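You operate a simulated robot arm through the tools that you are given. There is no shell and no other tool. Be economical: measure what you need, move in short steps, check, and stop when the job is done.

You are at the controls of a simulated two-armed robot. One attempt, no reset.

JOB
Hold the teal crate on the top of the folding table steady with one hand and put the white carton from the top deck of the hand trolley in it with the other.

It is judged by the outcome, as a careful person would: the job done as asked, and still so three seconds after it is handed in. It fails if anything else is knocked over, pushed out of place, dropped, spilled or broken.

ROBOT AND FRAMES
Two 7-joint arms with two-finger parallel grippers on one trunk, on a base that drives. Base frame: it is fixed to the floor where the robot stands at the start and does not move with it; the origin is under the middle of the robot, x ahead of it, y to its left, z up; the surface under the hand at the start is at about z = 550. Readings come in mm, rad, newtons and seconds.
The left shoulder is at the start at [50, 161, 1048], the right one opposite. With the tool pointing down near the work surface each hand reaches from about 100 to 620 mm from the robot's upright axis, wherever it stands, measured 20 degrees to its own side. Places, roughly: teal crate [250, -2750, 750]; white carton (12x6x16 cm) [500, 100, 600]. Payload 3.43 kg a hand.
The tool frame of a hand sits at the grasp point between the pads (the TCP): z along the fingers, y along the line on which they close. The tips reach 30 mm beyond it. Largest opening 94 mm; finger width 28, thickness 10; the body of the gripper, 50 by 96 mm, starts 55 mm behind the TCP.
Orientation is that of the tool frame in the base frame, as a unit quaternion [w, x, y, z]. With the fingers straight down and closing along the base's y, the tool's x points along the base's -x, its y along +y and its z along -z.

CONTROLS
- The arms move only by the tool play_rows. It takes "left_motion", "right_motion" or both (then of equal length, played together; a hand with none holds still); each is a list of rows, each an object of numbers (a shift or turn left out is 0, a gripper value left out holds the last): "dx", "dy", "dz": the shift along the tool's x, y, z in mm; "ax", "ay", "az": the turn, a rotation vector about the tool's x, y, z in rad; "grip": the gripper command, from -1 (shut) to 1 (fully open), values between in proportion. In form: [{"dx": .., "dy": .., "dz": .., "ax": .., "ay": .., "az": .., "grip": ..}, ...]. A call has 1 to 20 rows; each row is the pose to reach, as a shift and turn from the pose commanded when the call began, along the tool's axes at that moment. A row lasts 0.2 s, in which the tool goes at most 50 mm and 0.15 rad; a call with a longer step from one row to the next is refused whole, and so is a gripper value outside its range. Where a pose cannot be reached the arm comes as near as it can. A force on the tool above 40 N (or 10 N above the force at the start of the call, whichever is more), or a blocked arm, ends the call early, and 0.2 s more pass. Each finger travels about 45 mm/s and halts on what it meets, pressing with about 29 N; the grip force reading is that of the motor and also rises with nothing between the fingers. The clock runs only during rows and for 0.2 s after the last one: add rows that repeat a pose to give the fingers time. It gives the time, the measured TCP pose, the force on the tool (base axes), the opening and the grip force at its end, in the units of the frame above (readings bear some noise), with the torque about the TCP (base axes, N m) and any sound that the robot's microphone picked up.
- Cameras (640 x 400 px; columns grow to the right, rows downward): "scene" is now at [117.4, 20.9, 1152.9]; the picture's right is [0.28, -0.96, 0.00], its down [-0.70, -0.20, -0.68] and it looks along [0.65, 0.19, -0.73] (base axes); focal length 283 px, centre (320, 200). "left" rides on the left gripper at [76, -14, -103] in its tool frame; the picture's right is [0.18, 0.98, 0.00], its down [-0.75, 0.14, -0.64] and it looks along [-0.63, 0.12, 0.77] (tool axes); focal length 243 px, centre (320, 200). "right" rides on the right gripper at [76, 14, -103] in its tool frame; the picture's right is [-0.18, 0.98, 0.00], its down [-0.75, -0.14, -0.64] and it looks along [-0.63, -0.12, 0.77] (tool axes); focal length 243 px, centre (320, 200). There is no depth. A picture from a camera that has moved, and an enlarged one, comes with that camera's place and axes in the base frame and with its lens.
- grab_frame(camera): a new picture of that camera. The clock stands still meanwhile.
- move_column(by): slides the trunk up (or, below 0, down) by that many mm; the arms and the scene camera ride with it, the base frame stays. It gives what a move gives, with no picture.
- drive_base(legs): drives the robot by 1 to 6 legs, each [ahead, left, turn to the left] in mm, mm and rad, along the robot's own axes; the way and the turn of a leg run together, so that a leg with both is an arc; at most 1500 mm and 3.142 rad a leg. The arms and the cameras ride along, it lands a little off, and it stops where it bumps. It gives what a move gives.
- head_to(pan, tilt): turns the head with the scene camera to pan (to the left, within 1.396 rad either way) and tilt (down, from -0.506 to 1.204), counted from straight ahead of the robot. It gives what a move gives.
- enlarge(camera, box): a new picture of the part [left, top, right, bottom] of that camera's present view, enlarged. The clock stands still meanwhile.
- close_job(): hands the job in; it is judged then, once.

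Work in short steps. Places have to be worked out from the pictures, the camera data and where the tool is seen: move nearer, look again, correct. Check each grasp and each placing, and mend what went wrong. You have 120 turns and 88 pictures in all, those below and enlarged ones among them. Open the grippers and draw the arms clear of the work before you hand the job in, unless the task says otherwise; then end with one line.

The tools are called as name(argument=value, ...) on one line, values as JSON. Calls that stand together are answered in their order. play_rows: Moves the arms, as the interface text tells. Its arguments: {"type":"object","properties":{"left_motion":{"type":"array","items":{"type":"object","properties":{"dx":{"type":"number"},"dy":{"type":"number"},"dz":{"type":"number"},"ax":{"type":"number"},"ay":{"type":"number"},"az":{"type":"number"},"grip":{"type":"number"}}}},"right_motion":{"type":"array","items":{"type":"object","properties":{"dx":{"type":"number"},"dy":{"type":"number"},"dz":{"type":"number"},"ax":{"type":"number"},"ay":{"type":"number"},"az":{"type":"number"},"grip":{"type":"number"}}}}},"required":[]} The other tools are called the same way: move_column (by) slides the trunk up or down; drive_base (legs) drives the base; head_to (pan, tilt) turns the head that bears the scene camera; grab_frame (camera) takes a picture; enlarge (camera, box) takes an enlarged picture of a part of a camera's view; close_job () hands the job in.

At the start:

```text
clock: 0.0
left_position: [460.6, 345.2, 810.3]
left_tcp_rot: [0.0, 0.0, 1.0, -0.001]
left_force: [0.3, 0.0, -0.1]
left_moment: [0.01, -0.01, 0.0]
left_width: 94.0
left_finger_force: 0.2
right_position: [469.8, -55.7, 787.6]
right_tcp_rot: [0.001, 0.0, 1.0, 0.0]
right_force: [-0.5, -0.3, 0.8]
right_moment: [0.0, -0.03, 0.03]
right_width: 93.9
right_finger_force: 0.0
trunk travel left (down, up): [-75.0, 192.0]
robot x, y, heading: [2.2, 1.2, -0.001]
head pan, tilt: [0.284, 0.82]
```

scene: 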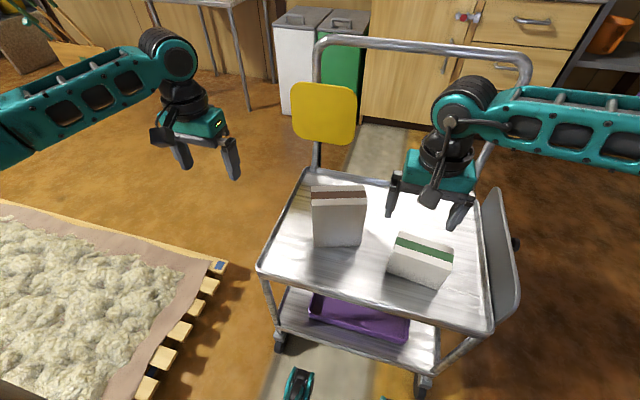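
right: 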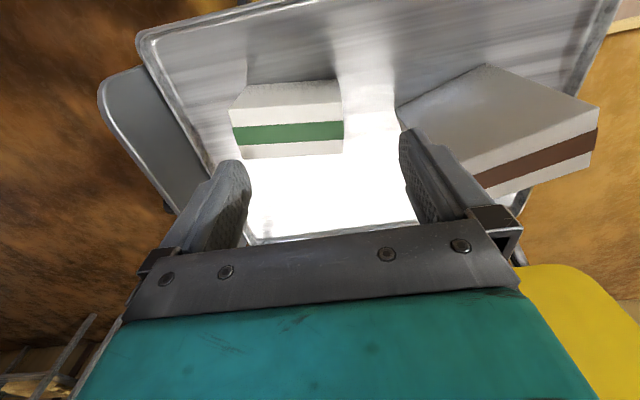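
left: 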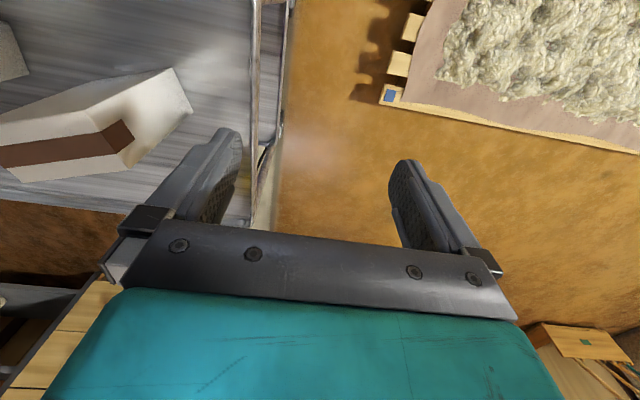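

I'll look closer at the two cartons first to tell which one is the 12x6x16 white one.

enlarge(camera="scene", box=[240, 150, 520, 350])

enlarge(camera="right", box=[180, 30, 640, 250])

```text
2.00 times, centred on (380, 250) of scene
camera zoom: at [117.4, 20.9, 1152.9], right [0.28, -0.96, 0.0], down [-0.7, -0.2, -0.68], along [0.65, 0.19, -0.73], focal length 567 px, centre (200, 100)
```

zoom: 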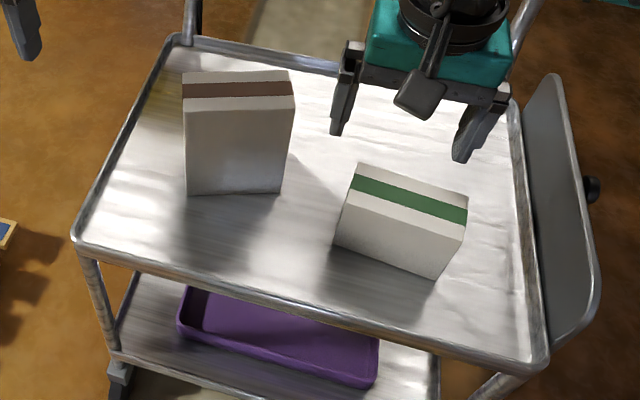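

```text
1.39 times, centred on (410, 140) of right
camera zoom: at [393.4, -42.5, 890.9], right [0.18, 0.98, 0.0], down [0.75, -0.14, 0.64], along [0.63, -0.12, -0.77], focal length 338 px, centre (195, 284)
```

zoom: 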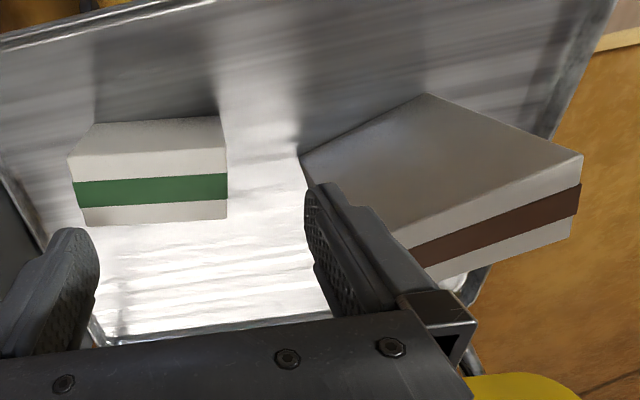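

The brown-banded carton stands about 12 wide, 6 deep and 16 tall, centred near (540, 102) with its top at z≈711, so it's the one. Before gripping, I'll look to the right toward the table and crate.

head_to(pan=-1.39, tilt=0.3)

grab_frame(camera="scene")

```text
clock: 1.7
left_position: [461.8, 344.7, 808.8]
left_tcp_rot: [0.0, -0.001, 1.0, 0.0]
left_force: [0.1, 0.0, -0.1]
left_moment: [0.0, 0.03, 0.02]
left_width: 94.0
left_finger_force: 0.0
right_position: [469.4, -56.1, 788.8]
right_tcp_rot: [0.0, -0.001, 1.0, 0.0]
right_force: [0.3, 0.4, -0.8]
right_moment: [-0.04, 0.0, -0.02]
right_width: 94.0
right_finger_force: 0.0
trunk travel left (down, up): [-75.0, 192.0]
robot x, y, heading: [-0.6, 0.9, 0.001]
head pan, tilt: [-1.389, 0.3]
```

```text
82 pictures are left
camera scene: at [57.8, -93.2, 1199.0], right [-0.98, -0.18, 0.0], down [-0.05, 0.29, -0.96], along [0.17, -0.94, -0.3], focal length 283 px, centre (320, 200)
```

scene: 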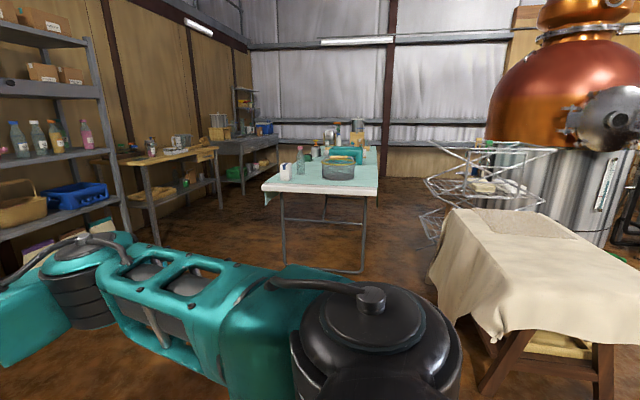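

The folding table is to my right with several items on it; I'll enlarge that part.

enlarge(camera="scene", box=[240, 110, 400, 210])

head_to(pan=0.1, tilt=0.82)

```text
4.00 times, centred on (320, 160) of scene
camera zoom: at [57.8, -93.2, 1199.0], right [-0.98, -0.18, 0.0], down [-0.05, 0.29, -0.96], along [0.17, -0.94, -0.3], focal length 1133 px, centre (320, 360)
```

zoom: 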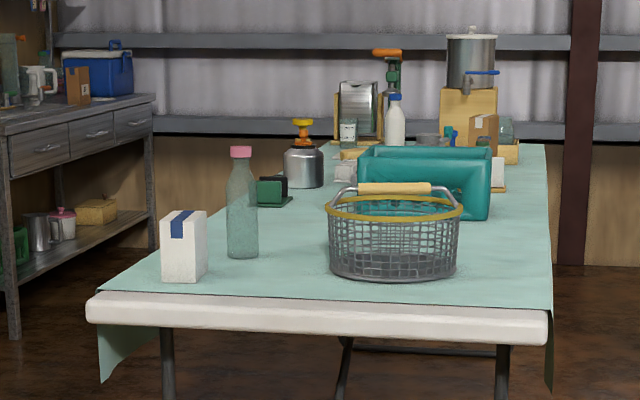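

```text
clock: 3.3
left_position: [462.0, 344.0, 809.5]
left_tcp_rot: [0.0, 0.0, 1.0, 0.001]
left_force: [1.3, 0.9, -0.4]
left_moment: [-0.03, 0.02, -0.04]
left_width: 94.0
left_finger_force: 0.1
right_position: [468.3, -56.0, 788.0]
right_tcp_rot: [0.0, -0.001, 1.0, 0.0]
right_force: [-0.2, 0.5, -0.2]
right_moment: [0.01, -0.02, 0.01]
right_width: 93.8
right_finger_force: 0.1
trunk travel left (down, up): [-75.0, 192.0]
robot x, y, heading: [3.3, 2.5, -0.0]
head pan, tilt: [0.099, 0.82]
```

The crate stands behind a wire basket on the long table, nearest its -x side. Now I'll swing the left hand over the carton, turning it so the fingers close across the 6 cm side, and move the right hand aside.

play_rows(left_motion=[{"az": 0.14, "dx": -8, "dy": -26, "grip": 1}, {"az": 0.28, "dx": -16, "dy": -52}, {"az": 0.42, "dx": -24, "dy": -78}, {"az": 0.56, "dx": -32, "dy": -104}, {"az": 0.7, "dx": -40, "dy": -130}, {"az": 0.84, "dx": -48, "dy": -156}, {"az": 0.98, "dx": -56, "dy": -180}, {"az": 1.12, "dx": -66, "dy": -210}, {"az": 1.26, "dx": -76, "dy": -240}, {"az": 1.26, "dx": -76, "dy": -240}], right_motion=[{"dy": -25}, {"dy": -50}, {"dy": -75}, {"dy": -100}, {"dy": -125}, {"dy": -150}, {"dy": -150}, {"dy": -150}, {"dy": -150}, {"dy": -150}])

grab_frame(camera="left")

grab_frame(camera="scene")

```text
clock: 5.5
left_position: [539.2, 106.3, 811.0]
left_tcp_rot: [0.0, 0.59, 0.807, -0.001]
left_force: [-0.6, 0.7, 0.3]
left_moment: [-0.01, 0.02, -0.02]
left_width: 93.9
left_finger_force: 0.1
right_position: [468.6, -206.7, 787.3]
right_tcp_rot: [0.001, 0.0, 1.0, 0.0]
right_force: [0.8, -0.3, 0.0]
right_moment: [0.0, 0.0, -0.02]
right_width: 94.2
right_finger_force: 0.1
trunk travel left (down, up): [-75.0, 192.0]
robot x, y, heading: [-2.8, 2.2, 0.002]
head pan, tilt: [0.099, 0.82]
```

```text
80 pictures are left
camera left: at [502.7, 173.7, 913.3], right [0.88, 0.47, 0.0], down [0.36, -0.67, 0.64], along [0.3, -0.56, -0.77], focal length 243 px, centre (320, 200)
```

left: 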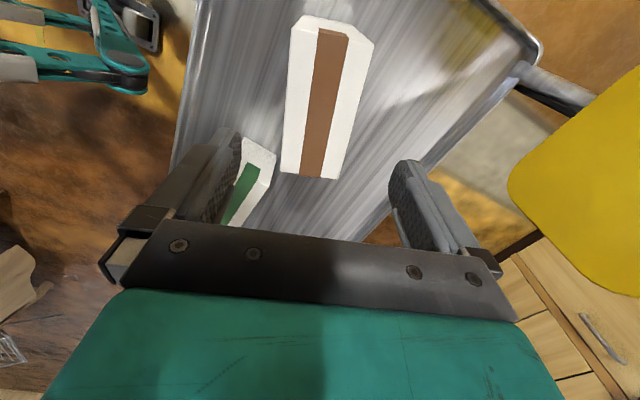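

```text
79 pictures are left
camera scene: at [120.2, 6.5, 1153.0], right [0.1, -0.99, 0.0], down [-0.73, -0.07, -0.68], along [0.68, 0.07, -0.73], focal length 283 px, centre (320, 200)
```

scene: 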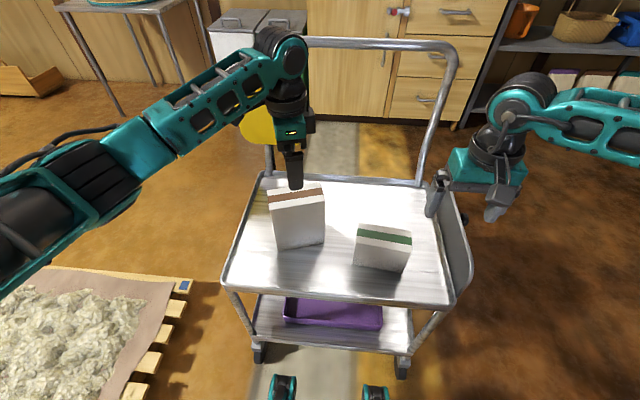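

The carton's corners project just where my estimate puts them, so its centre is at (540, 102) and the fingers straddle it. I'll go down to TCP z≈675 and close.

play_rows(left_motion=[{"dx": -4, "dz": 30}, {"dx": -4, "dz": 60}, {"dx": -4, "dz": 90}, {"dx": -4, "dz": 115}, {"dx": -4, "dz": 136}, {"dx": -4, "dz": 136}, {"dx": -4, "dz": 136, "grip": -1}, {"dx": -4, "dz": 136, "grip": -1}, {"dx": -4, "dz": 136, "grip": -1}, {"dx": -4, "dz": 136, "grip": -1}, {"dx": -4, "dz": 136, "grip": -1}])

grab_frame(camera="left")

```text
clock: 7.9
left_position: [538.7, 100.4, 674.4]
left_tcp_rot: [0.001, 0.588, 0.809, 0.0]
left_force: [2.6, 0.1, -1.0]
left_moment: [-0.1, -0.1, 0.0]
left_width: 64.2
left_finger_force: 29.1
right_position: [469.5, -205.5, 788.1]
right_tcp_rot: [0.001, 0.0, 1.0, 0.0]
right_force: [-0.3, 0.1, -0.2]
right_moment: [0.04, 0.02, 0.04]
right_width: 93.9
right_finger_force: 0.0
trunk travel left (down, up): [-75.0, 192.0]
robot x, y, heading: [1.1, 1.6, -0.004]
head pan, tilt: [0.099, 0.82]
```

```text
78 pictures are left
camera left: at [502.0, 169.0, 777.7], right [0.88, 0.48, 0.0], down [0.37, -0.67, 0.64], along [0.31, -0.56, -0.77], focal length 243 px, centre (320, 200)
```

left: 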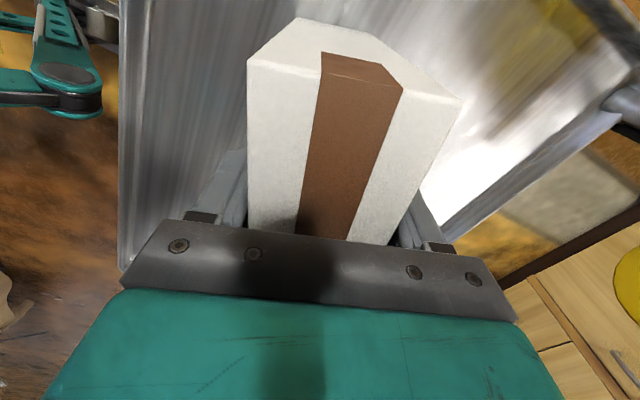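

The grip has settled at 64 mm with 29 N on the carton. I'll lift it straight up and check that it holds.

play_rows(left_motion=[{"dz": -10}, {"dz": -30}, {"dz": -60}, {"dz": -90}, {"dz": -120}, {"dz": -150}, {"dz": -180}, {"dz": -210}, {"dz": -210}])

grab_frame(camera="scene")

```text
clock: 9.9
left_position: [540.7, 101.6, 884.8]
left_tcp_rot: [0.0, 0.589, 0.808, -0.001]
left_force: [0.1, -0.3, -4.2]
left_moment: [-0.03, -0.01, 0.03]
left_width: 64.3
left_finger_force: 29.3
right_position: [468.7, -206.8, 787.7]
right_tcp_rot: [0.001, 0.0, 1.0, 0.0]
right_force: [0.0, 0.5, -0.4]
right_moment: [-0.02, 0.01, 0.02]
right_width: 94.1
right_finger_force: 0.1
trunk travel left (down, up): [-75.0, 192.0]
robot x, y, heading: [-1.2, -0.7, 0.003]
head pan, tilt: [0.099, 0.82]
```

```text
77 pictures are left
camera scene: at [120.4, 6.6, 1152.9], right [0.1, -1.0, 0.0], down [-0.73, -0.07, -0.68], along [0.68, 0.07, -0.73], focal length 283 px, centre (320, 200)
```

scene: 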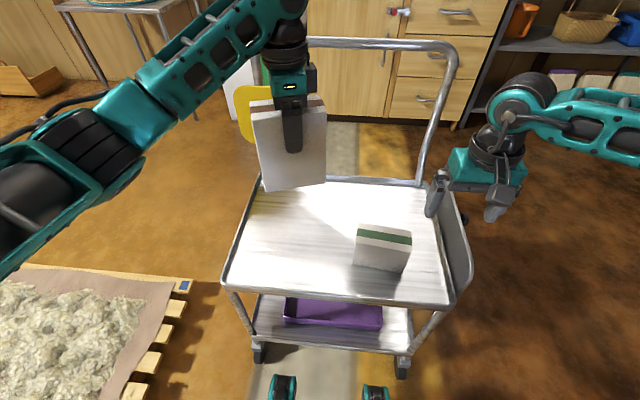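

Holding well (about 0.4 kg). I'll draw both arms in before driving.

play_rows(left_motion=[{"dx": 20, "dy": -30}, {"dx": 40, "dy": -60}, {"dx": 60, "dy": -95}, {"dx": 80, "dy": -130}, {"dx": 105, "dy": -166}, {"dx": 105, "dy": -166}], right_motion=[{"dx": 20, "dz": -20}, {"dx": 45, "dz": -45}, {"dx": 70, "dz": -70}, {"dx": 95, "dz": -90}, {"dx": 120, "dz": -110}, {"dx": 120, "dz": -110}])

drive_base(legs=[[-150, 0, 0]])

head_to(pan=-1.39, tilt=0.6)

grab_frame(camera="scene")

```text
clock: 11.3
left_position: [349.7, 150.2, 883.6]
left_tcp_rot: [0.0, 0.589, 0.808, -0.001]
left_force: [0.1, -0.4, -3.2]
left_moment: [0.01, 0.01, -0.04]
left_width: 64.1
left_finger_force: 29.0
right_position: [347.7, -204.4, 898.6]
right_tcp_rot: [0.001, 0.001, 1.0, 0.0]
right_force: [0.0, 0.5, 0.4]
right_moment: [0.02, -0.02, 0.0]
right_width: 93.9
right_finger_force: 0.1
trunk travel left (down, up): [-75.0, 192.0]
robot x, y, heading: [0.3, 0.9, -0.001]
head pan, tilt: [0.099, 0.82]
```

```text
clock: 12.7
left_position: [199.0, 150.5, 884.3]
left_tcp_rot: [0.0, 0.588, 0.809, 0.0]
left_force: [0.1, -0.2, -3.8]
left_moment: [0.0, 0.01, 0.04]
left_width: 64.3
left_finger_force: 29.0
right_position: [197.6, -204.8, 900.3]
right_tcp_rot: [0.001, 0.0, 1.0, 0.0]
right_force: [0.2, 0.2, -0.5]
right_moment: [0.02, -0.05, -0.02]
right_width: 94.1
right_finger_force: 0.1
trunk travel left (down, up): [-75.0, 192.0]
robot x, y, heading: [-154.7, 2.1, 0.001]
head pan, tilt: [0.099, 0.82]
```

```text
clock: 14.3
left_position: [199.8, 149.9, 884.1]
left_tcp_rot: [0.0, 0.589, 0.808, -0.001]
left_force: [-0.6, 0.1, -3.7]
left_moment: [0.02, -0.03, 0.0]
left_width: 64.3
left_finger_force: 28.7
right_position: [198.6, -205.9, 898.0]
right_tcp_rot: [0.001, 0.0, 1.0, 0.001]
right_force: [1.0, 0.0, -0.4]
right_moment: [0.01, -0.03, -0.05]
right_width: 93.9
right_finger_force: 0.0
trunk travel left (down, up): [-75.0, 192.0]
robot x, y, heading: [-150.0, -0.1, 0.004]
head pan, tilt: [-1.389, 0.6]
```

```text
76 pictures are left
camera scene: at [-92.7, -88.3, 1171.5], right [-0.98, -0.18, 0.0], down [-0.1, 0.56, -0.83], along [0.15, -0.81, -0.56], focal length 283 px, centre (320, 200)
```

scene: 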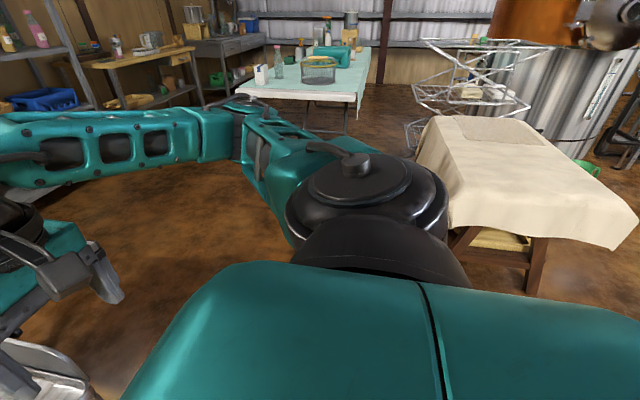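

The carton is in hand. The table's -x edge is at x≈-30, with a cloth-covered bench (x<-457, y -1100..-2000) and a drying rack further on. I'll turn right, go part of the way, and look at the corridor.

head_to(pan=0, tilt=0.45)

drive_base(legs=[[0, 0, -1.571], [500, 0, 0]])

grab_frame(camera="scene")

```text
clock: 15.8
left_position: [199.4, 150.0, 885.0]
left_tcp_rot: [-0.001, 0.588, 0.809, 0.001]
left_force: [0.2, 0.6, -3.5]
left_moment: [0.0, 0.0, 0.01]
left_width: 64.2
left_finger_force: 29.0
right_position: [198.1, -204.3, 898.3]
right_tcp_rot: [0.001, 0.0, 1.0, 0.0]
right_force: [1.1, 0.5, 0.4]
right_moment: [0.03, 0.01, -0.01]
right_width: 94.1
right_finger_force: 0.0
trunk travel left (down, up): [-75.0, 192.0]
robot x, y, heading: [-152.8, -0.2, -0.0]
head pan, tilt: [0.0, 0.45]
```

```text
clock: 22.6
left_position: [15.2, -845.0, 883.6]
left_tcp_rot: [0.0, 0.986, 0.165, 0.0]
left_force: [-0.2, 0.9, -3.7]
left_moment: [-0.02, 0.0, 0.04]
left_width: 64.3
left_finger_force: 28.4
right_position: [-340.3, -851.6, 899.0]
right_tcp_rot: [0.0, 0.7, 0.714, -0.001]
right_force: [-0.2, -0.5, 0.3]
right_moment: [-0.01, -0.02, -0.02]
right_width: 94.2
right_finger_force: 0.1
trunk travel left (down, up): [-75.0, 192.0]
robot x, y, heading: [-136.2, -500.0, -1.548]
head pan, tilt: [0.0, 0.45]
```

```text
75 pictures are left
camera scene: at [-138.0, -632.4, 1185.0], right [-1.0, -0.02, 0.0], down [-0.01, 0.44, -0.9], along [0.02, -0.9, -0.44], focal length 283 px, centre (320, 200)
```

scene: 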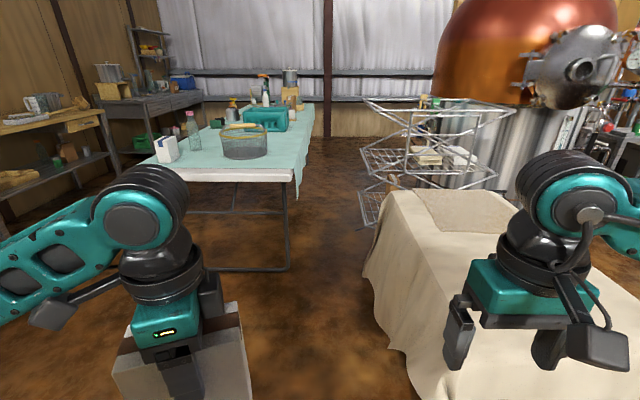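

The corridor between the bench and the table is visible. I'll raise the trunk fully for clearance over the table items, then go ahead a bit and look down at the gap.

move_column(by=190)

drive_base(legs=[[350, 0, -0.023]])

head_to(pan=0, tilt=0.75)

grab_frame(camera="scene")

```text
clock: 24.6
left_position: [15.4, -844.8, 1073.1]
left_tcp_rot: [0.0, 0.986, 0.165, -0.001]
left_force: [-1.1, -0.7, -4.5]
left_moment: [-0.04, -0.02, 0.0]
left_width: 64.3
left_finger_force: 28.5
right_position: [-339.3, -851.2, 1088.8]
right_tcp_rot: [0.001, 0.701, 0.713, -0.002]
right_force: [-0.3, 0.3, 0.2]
right_moment: [-0.02, 0.03, 0.0]
right_width: 94.1
right_finger_force: 0.1
trunk travel left (down, up): [-265.0, 2.0]
robot x, y, heading: [-138.8, -500.2, -1.549]
head pan, tilt: [0.0, 0.45]
```

```text
clock: 26.9
left_position: [9.0, -1195.0, 1074.0]
left_tcp_rot: [0.0, 0.989, 0.151, -0.001]
left_force: [-0.1, 0.6, -3.8]
left_moment: [-0.02, 0.01, -0.03]
left_width: 64.5
left_finger_force: 29.4
right_position: [-348.5, -1191.3, 1087.7]
right_tcp_rot: [0.001, 0.71, 0.704, -0.001]
right_force: [-0.2, -0.4, 0.2]
right_moment: [0.01, 0.01, 0.0]
right_width: 93.8
right_finger_force: 0.1
trunk travel left (down, up): [-265.0, 2.0]
robot x, y, heading: [-141.8, -843.8, -1.58]
head pan, tilt: [0.0, 0.45]
```

```text
clock: 27.7
left_position: [8.0, -1195.1, 1073.3]
left_tcp_rot: [0.0, 0.988, 0.152, 0.0]
left_force: [-0.5, 0.7, -4.3]
left_moment: [0.02, 0.0, 0.02]
left_width: 64.3
left_finger_force: 28.7
right_position: [-348.2, -1190.0, 1088.7]
right_tcp_rot: [0.0, 0.71, 0.704, -0.001]
right_force: [-0.4, 0.3, 0.3]
right_moment: [0.0, -0.03, 0.01]
right_width: 93.7
right_finger_force: 0.1
trunk travel left (down, up): [-265.0, 2.0]
robot x, y, heading: [-139.0, -844.5, -1.581]
head pan, tilt: [0.0, 0.75]
```

```text
74 pictures are left
camera scene: at [-139.7, -968.8, 1348.6], right [-1.0, 0.01, 0.0], down [0.01, 0.68, -0.73], along [-0.01, -0.73, -0.68], focal length 283 px, centre (320, 200)
```

scene: 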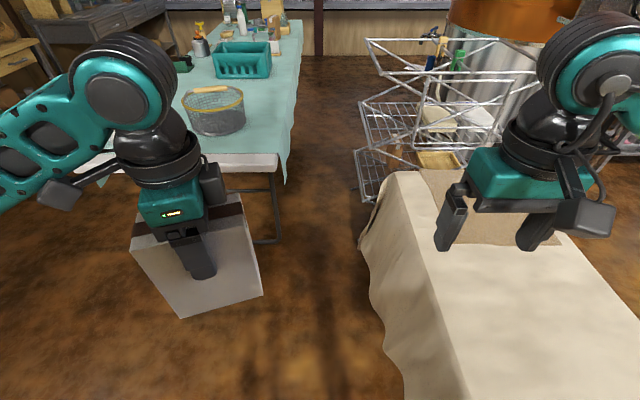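

The -x corridor is too tight (cloth at x≈-350, table leg at x≈100), but the +x side of the table looks much roomier. Crate spans about x 136–452, y -2690..-2930, rim z≈866, so it is reachable from there too. I'll look left to check that route.

head_to(pan=0.9, tilt=0.45)

grab_frame(camera="scene")

```text
clock: 28.9
left_position: [6.8, -1195.3, 1074.6]
left_tcp_rot: [0.0, 0.988, 0.151, 0.0]
left_force: [-0.5, 0.3, -3.6]
left_moment: [0.01, 0.05, 0.01]
left_width: 64.1
left_finger_force: 28.8
right_position: [-347.4, -1191.0, 1088.1]
right_tcp_rot: [0.001, 0.71, 0.704, -0.001]
right_force: [-0.3, -0.6, -0.5]
right_moment: [0.05, 0.03, -0.03]
right_width: 94.1
right_finger_force: 0.0
trunk travel left (down, up): [-265.0, 2.0]
robot x, y, heading: [-141.7, -841.0, -1.582]
head pan, tilt: [0.901, 0.45]
```

```text
73 pictures are left
camera scene: at [-67.5, -943.7, 1375.0], right [-0.63, -0.78, 0.0], down [-0.34, 0.27, -0.9], along [0.7, -0.57, -0.44], focal length 283 px, centre (320, 200)
```

scene: 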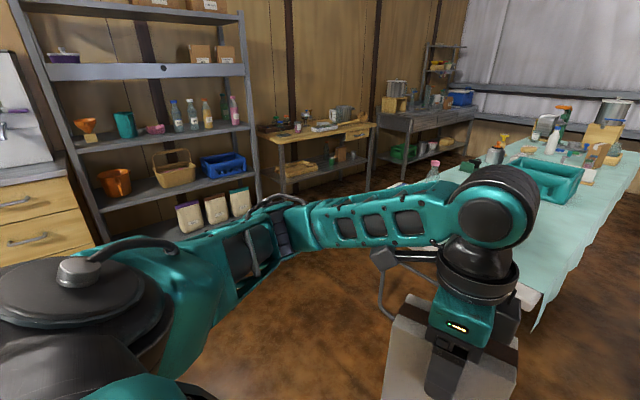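

The +x side is wide and clear (shelves start beyond x≈1800). I'll strafe left to x≈1150, then look along the table's +x side.

drive_base(legs=[[0, 1300, 0.01]])

head_to(pan=-0.2, tilt=0.6)

grab_frame(camera="scene")

```text
clock: 40.6
left_position: [1324.0, -1192.8, 1074.6]
left_tcp_rot: [-0.001, 0.987, 0.159, -0.001]
left_force: [0.9, 0.0, -3.8]
left_moment: [0.0, -0.02, 0.0]
left_width: 64.4
left_finger_force: 29.0
right_position: [967.9, -1194.1, 1088.6]
right_tcp_rot: [0.001, 0.704, 0.71, -0.001]
right_force: [-0.5, 0.9, 0.4]
right_moment: [-0.02, 0.01, -0.02]
right_width: 93.9
right_finger_force: 0.0
trunk travel left (down, up): [-265.0, 2.0]
robot x, y, heading: [1173.5, -843.2, -1.566]
head pan, tilt: [0.901, 0.45]
```

```text
clock: 41.9
left_position: [1324.9, -1193.0, 1074.0]
left_tcp_rot: [0.001, 0.987, 0.159, 0.001]
left_force: [0.2, -0.1, -3.5]
left_moment: [-0.04, 0.04, 0.02]
left_width: 64.4
left_finger_force: 29.1
right_position: [969.2, -1194.3, 1089.0]
right_tcp_rot: [0.001, 0.705, 0.71, -0.001]
right_force: [0.7, 0.1, 1.2]
right_moment: [-0.01, -0.02, 0.02]
right_width: 94.1
right_finger_force: 0.2
trunk travel left (down, up): [-265.0, 2.0]
robot x, y, heading: [1169.5, -843.1, -1.566]
head pan, tilt: [-0.201, 0.6]
```

```text
72 pictures are left
camera scene: at [1155.0, -972.8, 1361.5], right [-0.98, 0.19, 0.0], down [0.11, 0.55, -0.82], along [-0.16, -0.81, -0.57], focal length 283 px, centre (320, 200)
```

scene: 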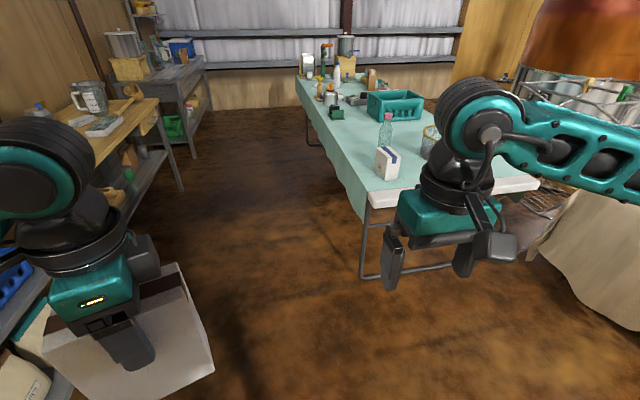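

The lane at x≈1170 is clear all the way. I'll drive ahead 1950 mm, turn to face the table, and look down at the crate.

drive_base(legs=[[1000, 0, 0], [950, 0, 0], [0, 0, -1.571]])

head_to(pan=0, tilt=0.7)

grab_frame(camera="scene")

```text
clock: 55.7
left_position: [819.8, -2952.7, 1074.1]
left_tcp_rot: [-0.001, 0.796, -0.605, 0.0]
left_force: [0.4, 0.4, -4.0]
left_moment: [-0.01, 0.02, 0.02]
left_width: 64.5
left_finger_force: 28.5
right_position: [834.8, -2596.0, 1087.7]
right_tcp_rot: [0.0, 1.0, -0.021, -0.002]
right_force: [-0.3, -0.1, 0.0]
right_moment: [0.0, -0.03, 0.01]
right_width: 93.7
right_finger_force: 0.1
trunk travel left (down, up): [-265.0, 2.0]
robot x, y, heading: [1173.2, -2814.8, 3.096]
head pan, tilt: [-0.201, 0.6]
```

```text
clock: 56.4
left_position: [819.8, -2952.8, 1073.8]
left_tcp_rot: [0.001, 0.796, -0.605, 0.001]
left_force: [-0.2, 0.0, -3.5]
left_moment: [0.04, -0.03, -0.02]
left_width: 64.5
left_finger_force: 29.0
right_position: [836.6, -2597.6, 1088.5]
right_tcp_rot: [-0.001, 1.0, -0.022, -0.001]
right_force: [-0.4, -1.3, -1.0]
right_moment: [-0.01, -0.03, 0.0]
right_width: 94.0
right_finger_force: 0.0
trunk travel left (down, up): [-265.0, 2.0]
robot x, y, heading: [1179.4, -2817.7, 3.096]
head pan, tilt: [0.0, 0.7]
```

```text
71 pictures are left
camera scene: at [1051.1, -2812.9, 1352.9], right [0.04, 1.0, 0.0], down [0.64, -0.03, -0.77], along [-0.76, 0.03, -0.64], focal length 283 px, centre (320, 200)
```

scene: 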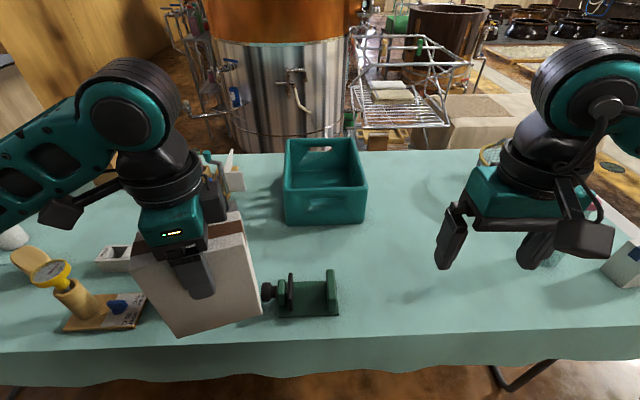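

The crate is empty and spans about x 130–425, y -2890..-2650, rim z≈868. Before rolling closer I'll look down at my own base and the table edge.

head_to(pan=0, tilt=1.2)

grab_frame(camera="scene")

```text
clock: 57.3
left_position: [819.9, -2951.9, 1074.5]
left_tcp_rot: [-0.001, 0.796, -0.605, 0.0]
left_force: [-0.1, 0.8, -4.1]
left_moment: [0.01, 0.02, 0.01]
left_width: 64.0
left_finger_force: 28.8
right_position: [836.5, -2597.7, 1088.6]
right_tcp_rot: [0.0, 1.0, -0.021, -0.001]
right_force: [-0.3, -0.1, -0.1]
right_moment: [0.02, 0.01, 0.04]
right_width: 94.2
right_finger_force: 0.0
trunk travel left (down, up): [-265.0, 2.0]
robot x, y, heading: [1175.9, -2817.0, 3.101]
head pan, tilt: [0.0, 1.201]
```

```text
70 pictures are left
camera scene: at [1080.0, -2814.2, 1316.9], right [0.04, 1.0, 0.0], down [0.93, -0.04, -0.36], along [-0.36, 0.02, -0.93], focal length 283 px, centre (320, 200)
```

scene: 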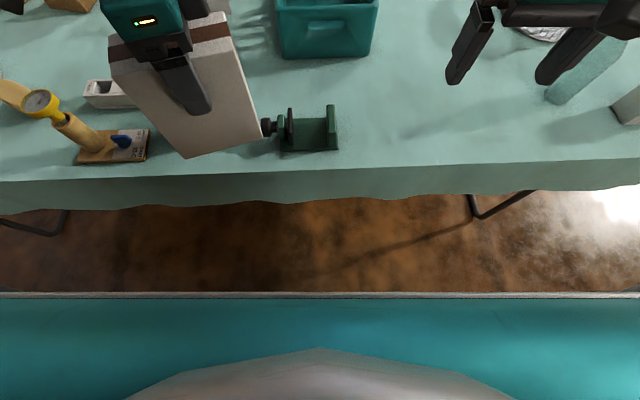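

The torso front is only about 100 mm ahead of my axis, the table edge is at x≈787 and the table legs are far to either side. I'll roll in to axis x≈940, slightly right, squaring up to the table.

drive_base(legs=[[235, -50, 0.04]])

head_to(pan=0, tilt=0.85)

grab_frame(camera="scene")

grab_frame(camera="right")

```text
clock: 59.1
left_position: [591.9, -2910.7, 1073.2]
left_tcp_rot: [-0.001, 0.807, -0.59, 0.0]
left_force: [-0.4, 0.0, -3.9]
left_moment: [-0.01, -0.05, 0.0]
left_width: 64.6
left_finger_force: 29.2
right_position: [593.2, -2555.7, 1088.7]
right_tcp_rot: [0.0, 1.0, -0.001, -0.001]
right_force: [0.2, -0.5, -0.4]
right_moment: [0.01, 0.0, 0.03]
right_width: 94.1
right_finger_force: 0.1
trunk travel left (down, up): [-265.0, 2.0]
robot x, y, heading: [941.0, -2764.4, 3.143]
head pan, tilt: [0.0, 1.201]
```

```text
clock: 59.9
left_position: [594.6, -2909.9, 1073.6]
left_tcp_rot: [-0.001, 0.808, -0.59, 0.001]
left_force: [0.3, -0.5, -4.3]
left_moment: [0.02, -0.02, 0.01]
left_width: 64.3
left_finger_force: 28.9
right_position: [594.8, -2557.0, 1087.6]
right_tcp_rot: [0.0, 1.0, -0.001, -0.001]
right_force: [-0.5, -0.8, 0.1]
right_moment: [0.01, 0.04, -0.02]
right_width: 94.2
right_finger_force: 0.1
trunk travel left (down, up): [-265.0, 2.0]
robot x, y, heading: [940.8, -2763.7, 3.143]
head pan, tilt: [0.0, 0.85]
```

```text
69 pictures are left
camera scene: at [825.1, -2762.8, 1340.5], right [0.0, 1.0, 0.0], down [0.75, 0.0, -0.66], along [-0.66, 0.0, -0.75], focal length 283 px, centre (320, 200)
```

scene: 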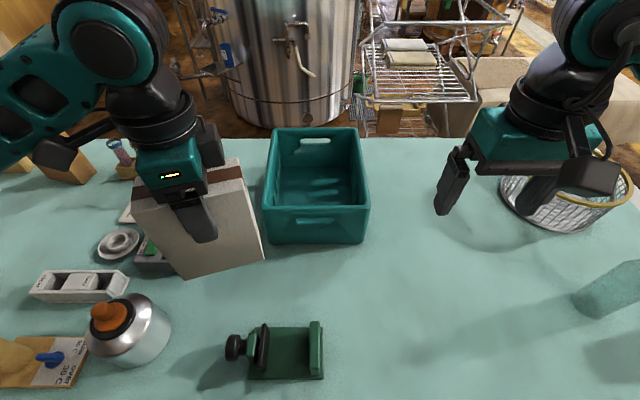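

```text
68 pictures are left
camera right: at [671.6, -2570.9, 1190.8], right [-0.19, -0.98, 0.0], down [-0.75, 0.14, 0.64], along [-0.63, 0.12, -0.77], focal length 243 px, centre (320, 200)
```

right: 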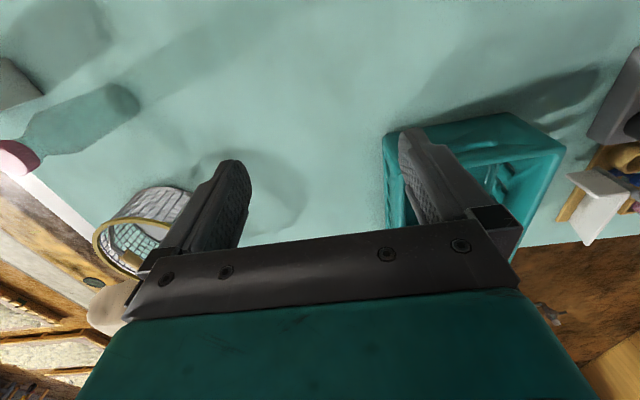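

I'll enlarge the crate to measure its rim accurately.

enlarge(camera="scene", box=[240, 110, 400, 260])

```text
2.67 times, centred on (320, 185) of scene
camera zoom: at [825.1, -2762.8, 1340.5], right [0.0, 1.0, 0.0], down [0.75, 0.0, -0.66], along [-0.66, 0.0, -0.75], focal length 755 px, centre (320, 240)
```

zoom: 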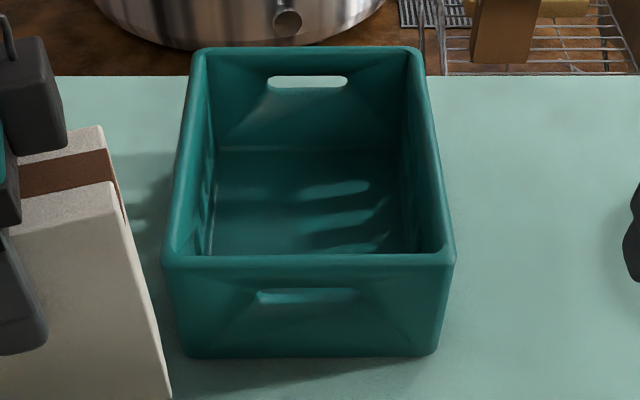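

Triangulating the two scene views: rim at z≈890, crate x≈172–452, y≈-2890..-2659, table at z≈747. I'll move the right hand over the +y wall at x≈385, staying above the rim, then check with its camera.

play_rows(right_motion=[{"dx": -35, "dy": 18, "dz": 16, "grip": 1}, {"dx": -70, "dy": 37, "dz": 32}, {"dx": -105, "dy": 55, "dz": 48}, {"dx": -140, "dy": 74, "dz": 64}, {"dx": -175, "dy": 92, "dz": 80}, {"dx": -209, "dy": 111, "dz": 98}, {"dx": -209, "dy": 111, "dz": 98}])

grab_frame(camera="right")

grab_frame(camera="scene")

```text
clock: 61.5
left_position: [593.3, -2910.8, 1075.0]
left_tcp_rot: [0.0, 0.807, -0.59, 0.0]
left_force: [0.4, -0.6, -4.3]
left_moment: [0.04, -0.01, 0.01]
left_width: 64.4
left_finger_force: 28.4
right_position: [386.4, -2663.2, 989.5]
right_tcp_rot: [0.0, 1.0, -0.001, 0.0]
right_force: [0.0, -0.3, 0.3]
right_moment: [-0.02, -0.03, 0.0]
right_width: 93.9
right_finger_force: 0.1
trunk travel left (down, up): [-265.0, 2.0]
robot x, y, heading: [943.9, -2761.9, 3.143]
head pan, tilt: [0.0, 0.85]
```

```text
66 pictures are left
camera right: at [462.8, -2679.8, 1092.5], right [-0.19, -0.98, 0.0], down [-0.75, 0.14, 0.64], along [-0.63, 0.12, -0.77], focal length 243 px, centre (320, 200)
```

right: 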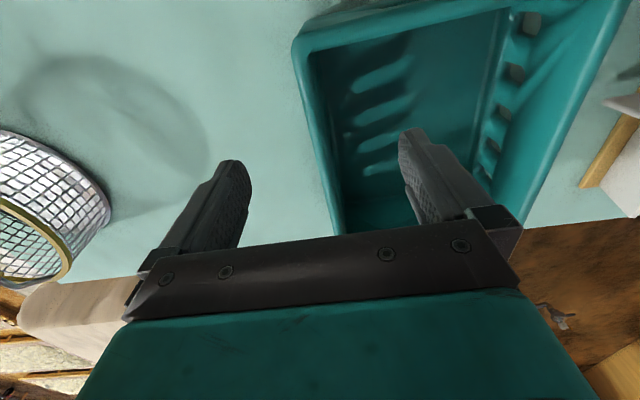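

```text
65 pictures are left
camera scene: at [825.4, -2762.5, 1340.6], right [0.0, 1.0, 0.0], down [0.75, 0.0, -0.66], along [-0.66, 0.0, -0.75], focal length 283 px, centre (320, 200)
```

scene: 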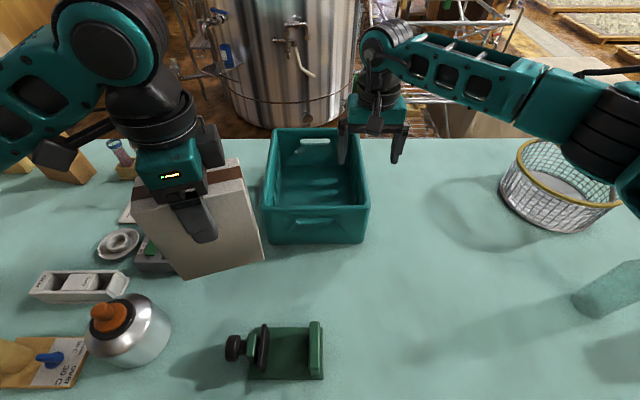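

The wall's rim is centred at y≈-2663, right between the fingers. I'll lower 108 mm and close gently on the wall.

play_rows(right_motion=[{"dz": 25}, {"dz": 50}, {"dz": 75}, {"dz": 95}, {"dz": 108}, {"dz": 108}])

grab_frame(camera="scene")

grab_frame(camera="right")

```text
clock: 62.9
left_position: [593.2, -2911.1, 1074.4]
left_tcp_rot: [0.0, 0.807, -0.59, 0.0]
left_force: [0.9, 0.1, -3.6]
left_moment: [0.05, -0.03, 0.0]
left_width: 64.3
left_finger_force: 29.1
right_position: [384.2, -2665.8, 880.5]
right_tcp_rot: [0.0, 1.0, -0.001, 0.0]
right_force: [-0.3, 0.5, -0.4]
right_moment: [0.0, -0.01, -0.02]
right_width: 93.8
right_finger_force: 0.1
trunk travel left (down, up): [-265.0, 2.0]
robot x, y, heading: [942.5, -2760.5, 3.144]
head pan, tilt: [0.0, 0.85]
```

```text
64 pictures are left
camera scene: at [825.2, -2762.8, 1340.6], right [0.0, 1.0, 0.0], down [0.75, 0.0, -0.66], along [-0.66, 0.0, -0.75], focal length 283 px, centre (320, 200)
```

scene: 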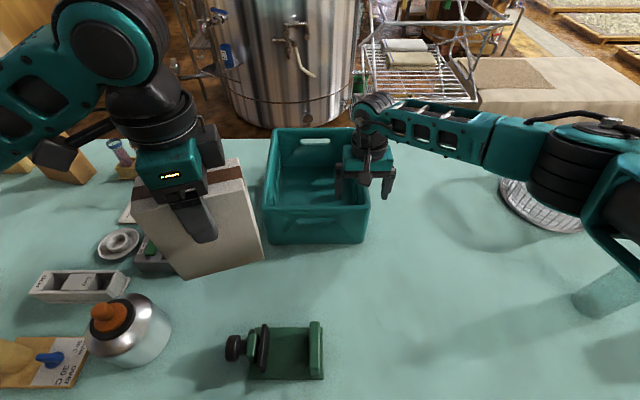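

```text
63 pictures are left
camera right: at [462.2, -2681.2, 983.4], right [-0.19, -0.98, 0.0], down [-0.75, 0.14, 0.64], along [-0.63, 0.12, -0.77], focal length 243 px, centre (320, 200)
```

right: 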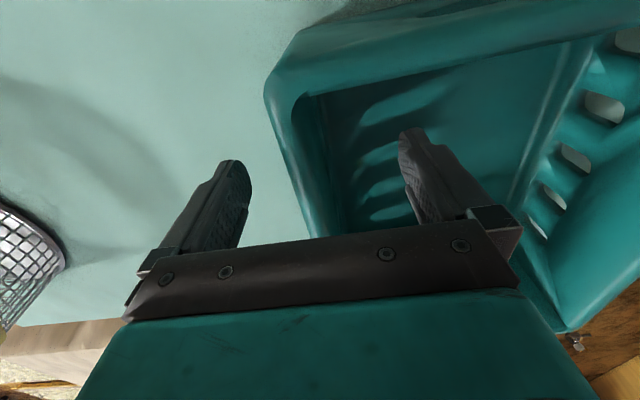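

The fingers straddle the wall with tips about 35 mm below the rim. I'll close on it.

play_rows(right_motion=[{"grip": -1}, {"grip": -1}, {"grip": -1}, {"grip": -1}, {"grip": -1}, {"grip": -1}, {"grip": -1}])

grab_frame(camera="scene")

```text
clock: 64.5
left_position: [593.1, -2910.6, 1073.6]
left_tcp_rot: [0.0, 0.808, -0.59, 0.001]
left_force: [-0.5, -0.5, -3.8]
left_moment: [0.03, -0.01, 0.03]
left_width: 64.3
left_finger_force: 28.7
right_position: [385.8, -2666.4, 881.3]
right_tcp_rot: [0.0, 1.0, -0.002, -0.001]
right_force: [0.4, 2.0, -0.2]
right_moment: [-0.04, -0.06, -0.15]
right_width: 18.2
right_finger_force: 29.2
trunk travel left (down, up): [-265.0, 2.0]
robot x, y, heading: [946.5, -2760.9, 3.141]
head pan, tilt: [0.0, 0.85]
```

```text
62 pictures are left
camera scene: at [825.1, -2762.6, 1340.6], right [0.0, 1.0, 0.0], down [0.75, 0.0, -0.66], along [-0.66, 0.0, -0.75], focal length 283 px, centre (320, 200)
```

scene: 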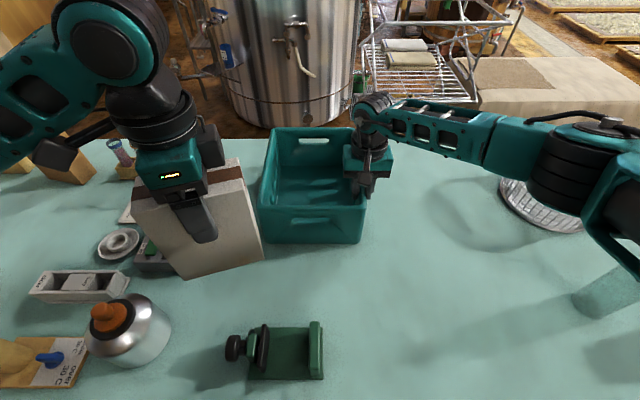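

Right hand holds the wall (18 mm, 29 N); the crate only shifted a few mm. Now the left hand goes over the crate at (345, -2797), squaring the carton, still above the rim.

play_rows(left_motion=[{"dx": -20, "dy": 22, "az": 0.035}, {"dx": -41, "dy": 45, "az": 0.07}, {"dx": -61, "dy": 67, "az": 0.105}, {"dx": -81, "dy": 90, "az": 0.14}, {"dx": -102, "dy": 112, "az": 0.175}, {"dx": -122, "dy": 135, "az": 0.21}, {"dx": -142, "dy": 157, "az": 0.245}, {"dx": -163, "dy": 180, "az": 0.28}, {"dx": -183, "dy": 202, "az": 0.31}, {"dx": -183, "dy": 202, "az": 0.31}])

grab_frame(camera="scene")

grab_frame(camera="left")

```text
clock: 66.7
left_position: [344.2, -2797.5, 1072.8]
left_tcp_rot: [0.0, -0.707, 0.708, 0.0]
left_force: [0.5, 0.4, -3.6]
left_moment: [0.03, -0.01, -0.01]
left_width: 64.4
left_finger_force: 28.6
right_position: [384.8, -2666.6, 880.9]
right_tcp_rot: [0.0, 1.0, -0.002, 0.0]
right_force: [1.1, -0.1, 0.2]
right_moment: [0.13, -0.14, 0.0]
right_width: 18.2
right_finger_force: 29.1
trunk travel left (down, up): [-265.0, 2.0]
robot x, y, heading: [943.0, -2764.4, 3.141]
head pan, tilt: [0.0, 0.85]
```

```text
61 pictures are left
camera scene: at [825.0, -2762.9, 1340.5], right [0.0, 1.0, 0.0], down [0.75, 0.0, -0.66], along [-0.66, 0.0, -0.75], focal length 283 px, centre (320, 200)
```

scene: 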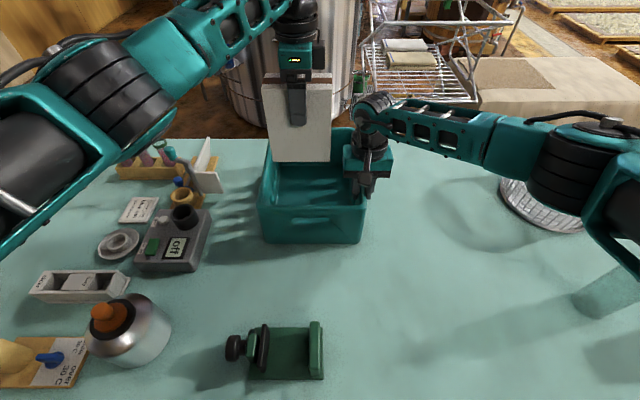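

```text
60 pictures are left
camera left: at [358.8, -2874.3, 1176.4], right [-0.98, -0.18, 0.0], down [-0.14, 0.75, 0.64], along [-0.12, 0.63, -0.77], focal length 243 px, centre (320, 200)
```

left: 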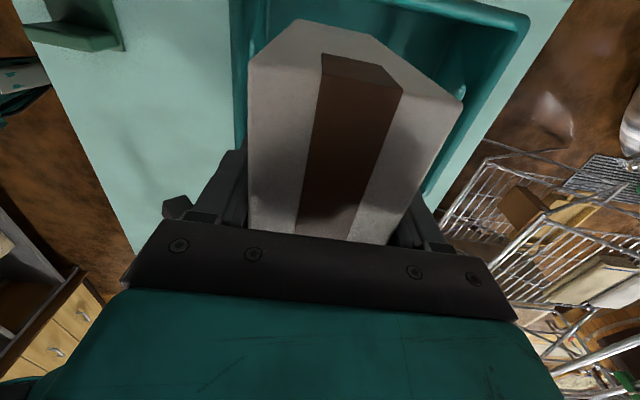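

The carton hangs squarely above the crate with clearance on every side. I'll lower it 165 mm, nudged 6 mm toward the middle.

play_rows(left_motion=[{"dx": -6}, {"dx": -6, "dz": 20}, {"dx": -6, "dz": 40}, {"dx": -6, "dz": 60}, {"dx": -6, "dz": 80}, {"dx": -6, "dz": 100}, {"dx": -6, "dz": 120}, {"dx": -6, "dz": 140}, {"dx": -6, "dz": 155}, {"dx": -6, "dz": 165}, {"dx": -6, "dz": 165}])

grab_frame(camera="scene")

```text
clock: 69.1
left_position: [344.9, -2792.4, 907.5]
left_tcp_rot: [-0.001, 0.707, -0.707, 0.001]
left_force: [-0.3, 0.7, -2.8]
left_moment: [-0.01, -0.03, -0.01]
left_width: 64.1
left_finger_force: 28.8
right_position: [383.8, -2665.5, 881.5]
right_tcp_rot: [0.0, 1.0, -0.001, -0.001]
right_force: [-0.7, 1.2, -0.3]
right_moment: [-0.01, -0.01, -0.01]
right_width: 18.3
right_finger_force: 29.3
trunk travel left (down, up): [-265.0, 2.0]
robot x, y, heading: [943.0, -2762.1, 3.14]
head pan, tilt: [0.0, 0.85]
```

```text
59 pictures are left
camera scene: at [825.0, -2762.6, 1340.6], right [0.0, 1.0, 0.0], down [0.75, 0.0, -0.66], along [-0.66, 0.0, -0.75], focal length 283 px, centre (320, 200)
```

scene: 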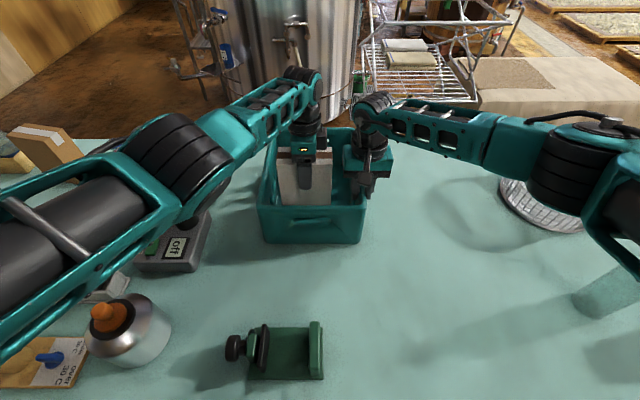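

Inside the crate with no contact. I'll lower the last stretch slowly until the load is taken.

play_rows(left_motion=[{"dz": 10}, {"dz": 18}, {"dz": 24}, {"dz": 27}, {"dz": 27}])

```text
clock: 70.3
left_position: [349.4, -2793.2, 883.7]
left_tcp_rot: [-0.001, -0.706, 0.708, -0.001]
left_force: [-0.3, 0.8, -3.8]
left_moment: [0.0, 0.01, -0.01]
left_width: 64.5
left_finger_force: 29.2
left hand out of reach, approached as far as the arm can: row 2, 3, 4, 5
right_position: [385.7, -2665.8, 881.8]
right_tcp_rot: [-0.001, 1.0, -0.001, -0.001]
right_force: [-0.9, 1.3, 0.8]
right_moment: [-0.06, 0.03, -0.07]
right_width: 18.2
right_finger_force: 28.5
trunk travel left (down, up): [-265.0, 2.0]
robot x, y, heading: [942.6, -2759.7, 3.135]
head pan, tilt: [0.0, 0.85]
```

The left arm hit its reach limit at z≈884. I'll bring the carton about 15 mm nearer me (still well inside the crate) and continue lowering gently.

play_rows(left_motion=[{"dy": -8}, {"dy": -16}, {"dy": -16, "dz": 3}, {"dy": -16, "dz": 3}])

enlarge(camera="scene", box=[230, 100, 410, 260])

```text
clock: 71.3
left_position: [354.5, -2789.4, 875.7]
left_tcp_rot: [0.0, -0.707, 0.707, -0.001]
left_force: [-1.3, -0.7, -4.0]
left_moment: [0.02, 0.01, -0.01]
left_width: 64.4
left_finger_force: 29.0
left hand out of reach, approached as far as the arm can: row 1, 2, 3, 4
right_position: [385.5, -2665.8, 880.8]
right_tcp_rot: [0.0, 1.0, -0.001, -0.002]
right_force: [-1.4, 2.2, 0.4]
right_moment: [-0.01, 0.04, -0.01]
right_width: 18.2
right_finger_force: 28.9
trunk travel left (down, up): [-265.0, 2.0]
robot x, y, heading: [944.9, -2762.1, 3.143]
head pan, tilt: [0.0, 0.85]
```

```text
2.50 times, centred on (320, 180) of scene
camera zoom: at [825.0, -2762.6, 1340.6], right [0.0, 1.0, 0.0], down [0.75, 0.0, -0.66], along [-0.66, 0.0, -0.75], focal length 708 px, centre (320, 250)
```

zoom: 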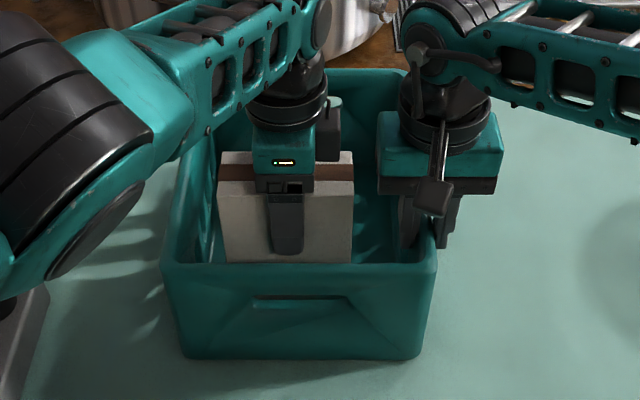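

Still no contact (force remains -4 N), carton bottom is at about z 752. I'll come another 8 mm nearer and go a few mm lower.

play_rows(left_motion=[{"dy": -6}, {"dy": -8}, {"dy": -8, "dz": 3}, {"dy": -8, "dz": 5}, {"dy": -8, "dz": 5}])

```text
clock: 72.5
left_position: [355.4, -2787.1, 872.0]
left_tcp_rot: [-0.001, -0.706, 0.708, 0.0]
left_force: [6.0, -2.2, 26.4]
left_moment: [-0.35, -0.49, -0.13]
left_width: 64.5
left_finger_force: 28.9
left hand out of reach, approached as far as the arm can: row 1, 2, 3, 4, 5
right_position: [385.3, -2665.9, 881.7]
right_tcp_rot: [0.0, 1.0, -0.002, -0.002]
right_force: [-9.4, -0.9, -7.9]
right_moment: [-0.08, -0.4, -0.31]
right_width: 18.3
right_finger_force: 29.3
trunk travel left (down, up): [-265.0, 2.0]
robot x, y, heading: [946.7, -2761.1, 3.137]
head pan, tilt: [0.0, 0.85]
```

The carton has touched the crate floor (26 N upward). I'll ease up slightly and check before releasing.

play_rows(left_motion=[{"dz": -3}, {"dz": -3}])

```text
clock: 73.1
left_position: [356.8, -2787.3, 873.0]
left_tcp_rot: [0.0, 0.707, -0.707, 0.0]
left_force: [0.8, 0.4, 12.7]
left_moment: [0.04, 0.42, -0.1]
left_width: 64.4
left_finger_force: 29.0
right_position: [386.0, -2665.0, 881.2]
right_tcp_rot: [0.0, 1.0, -0.001, -0.001]
right_force: [-0.9, 1.0, -3.9]
right_moment: [0.02, 0.85, -0.26]
right_width: 18.3
right_finger_force: 28.8
trunk travel left (down, up): [-265.0, 2.0]
robot x, y, heading: [942.8, -2763.8, 3.139]
head pan, tilt: [0.0, 0.85]
```

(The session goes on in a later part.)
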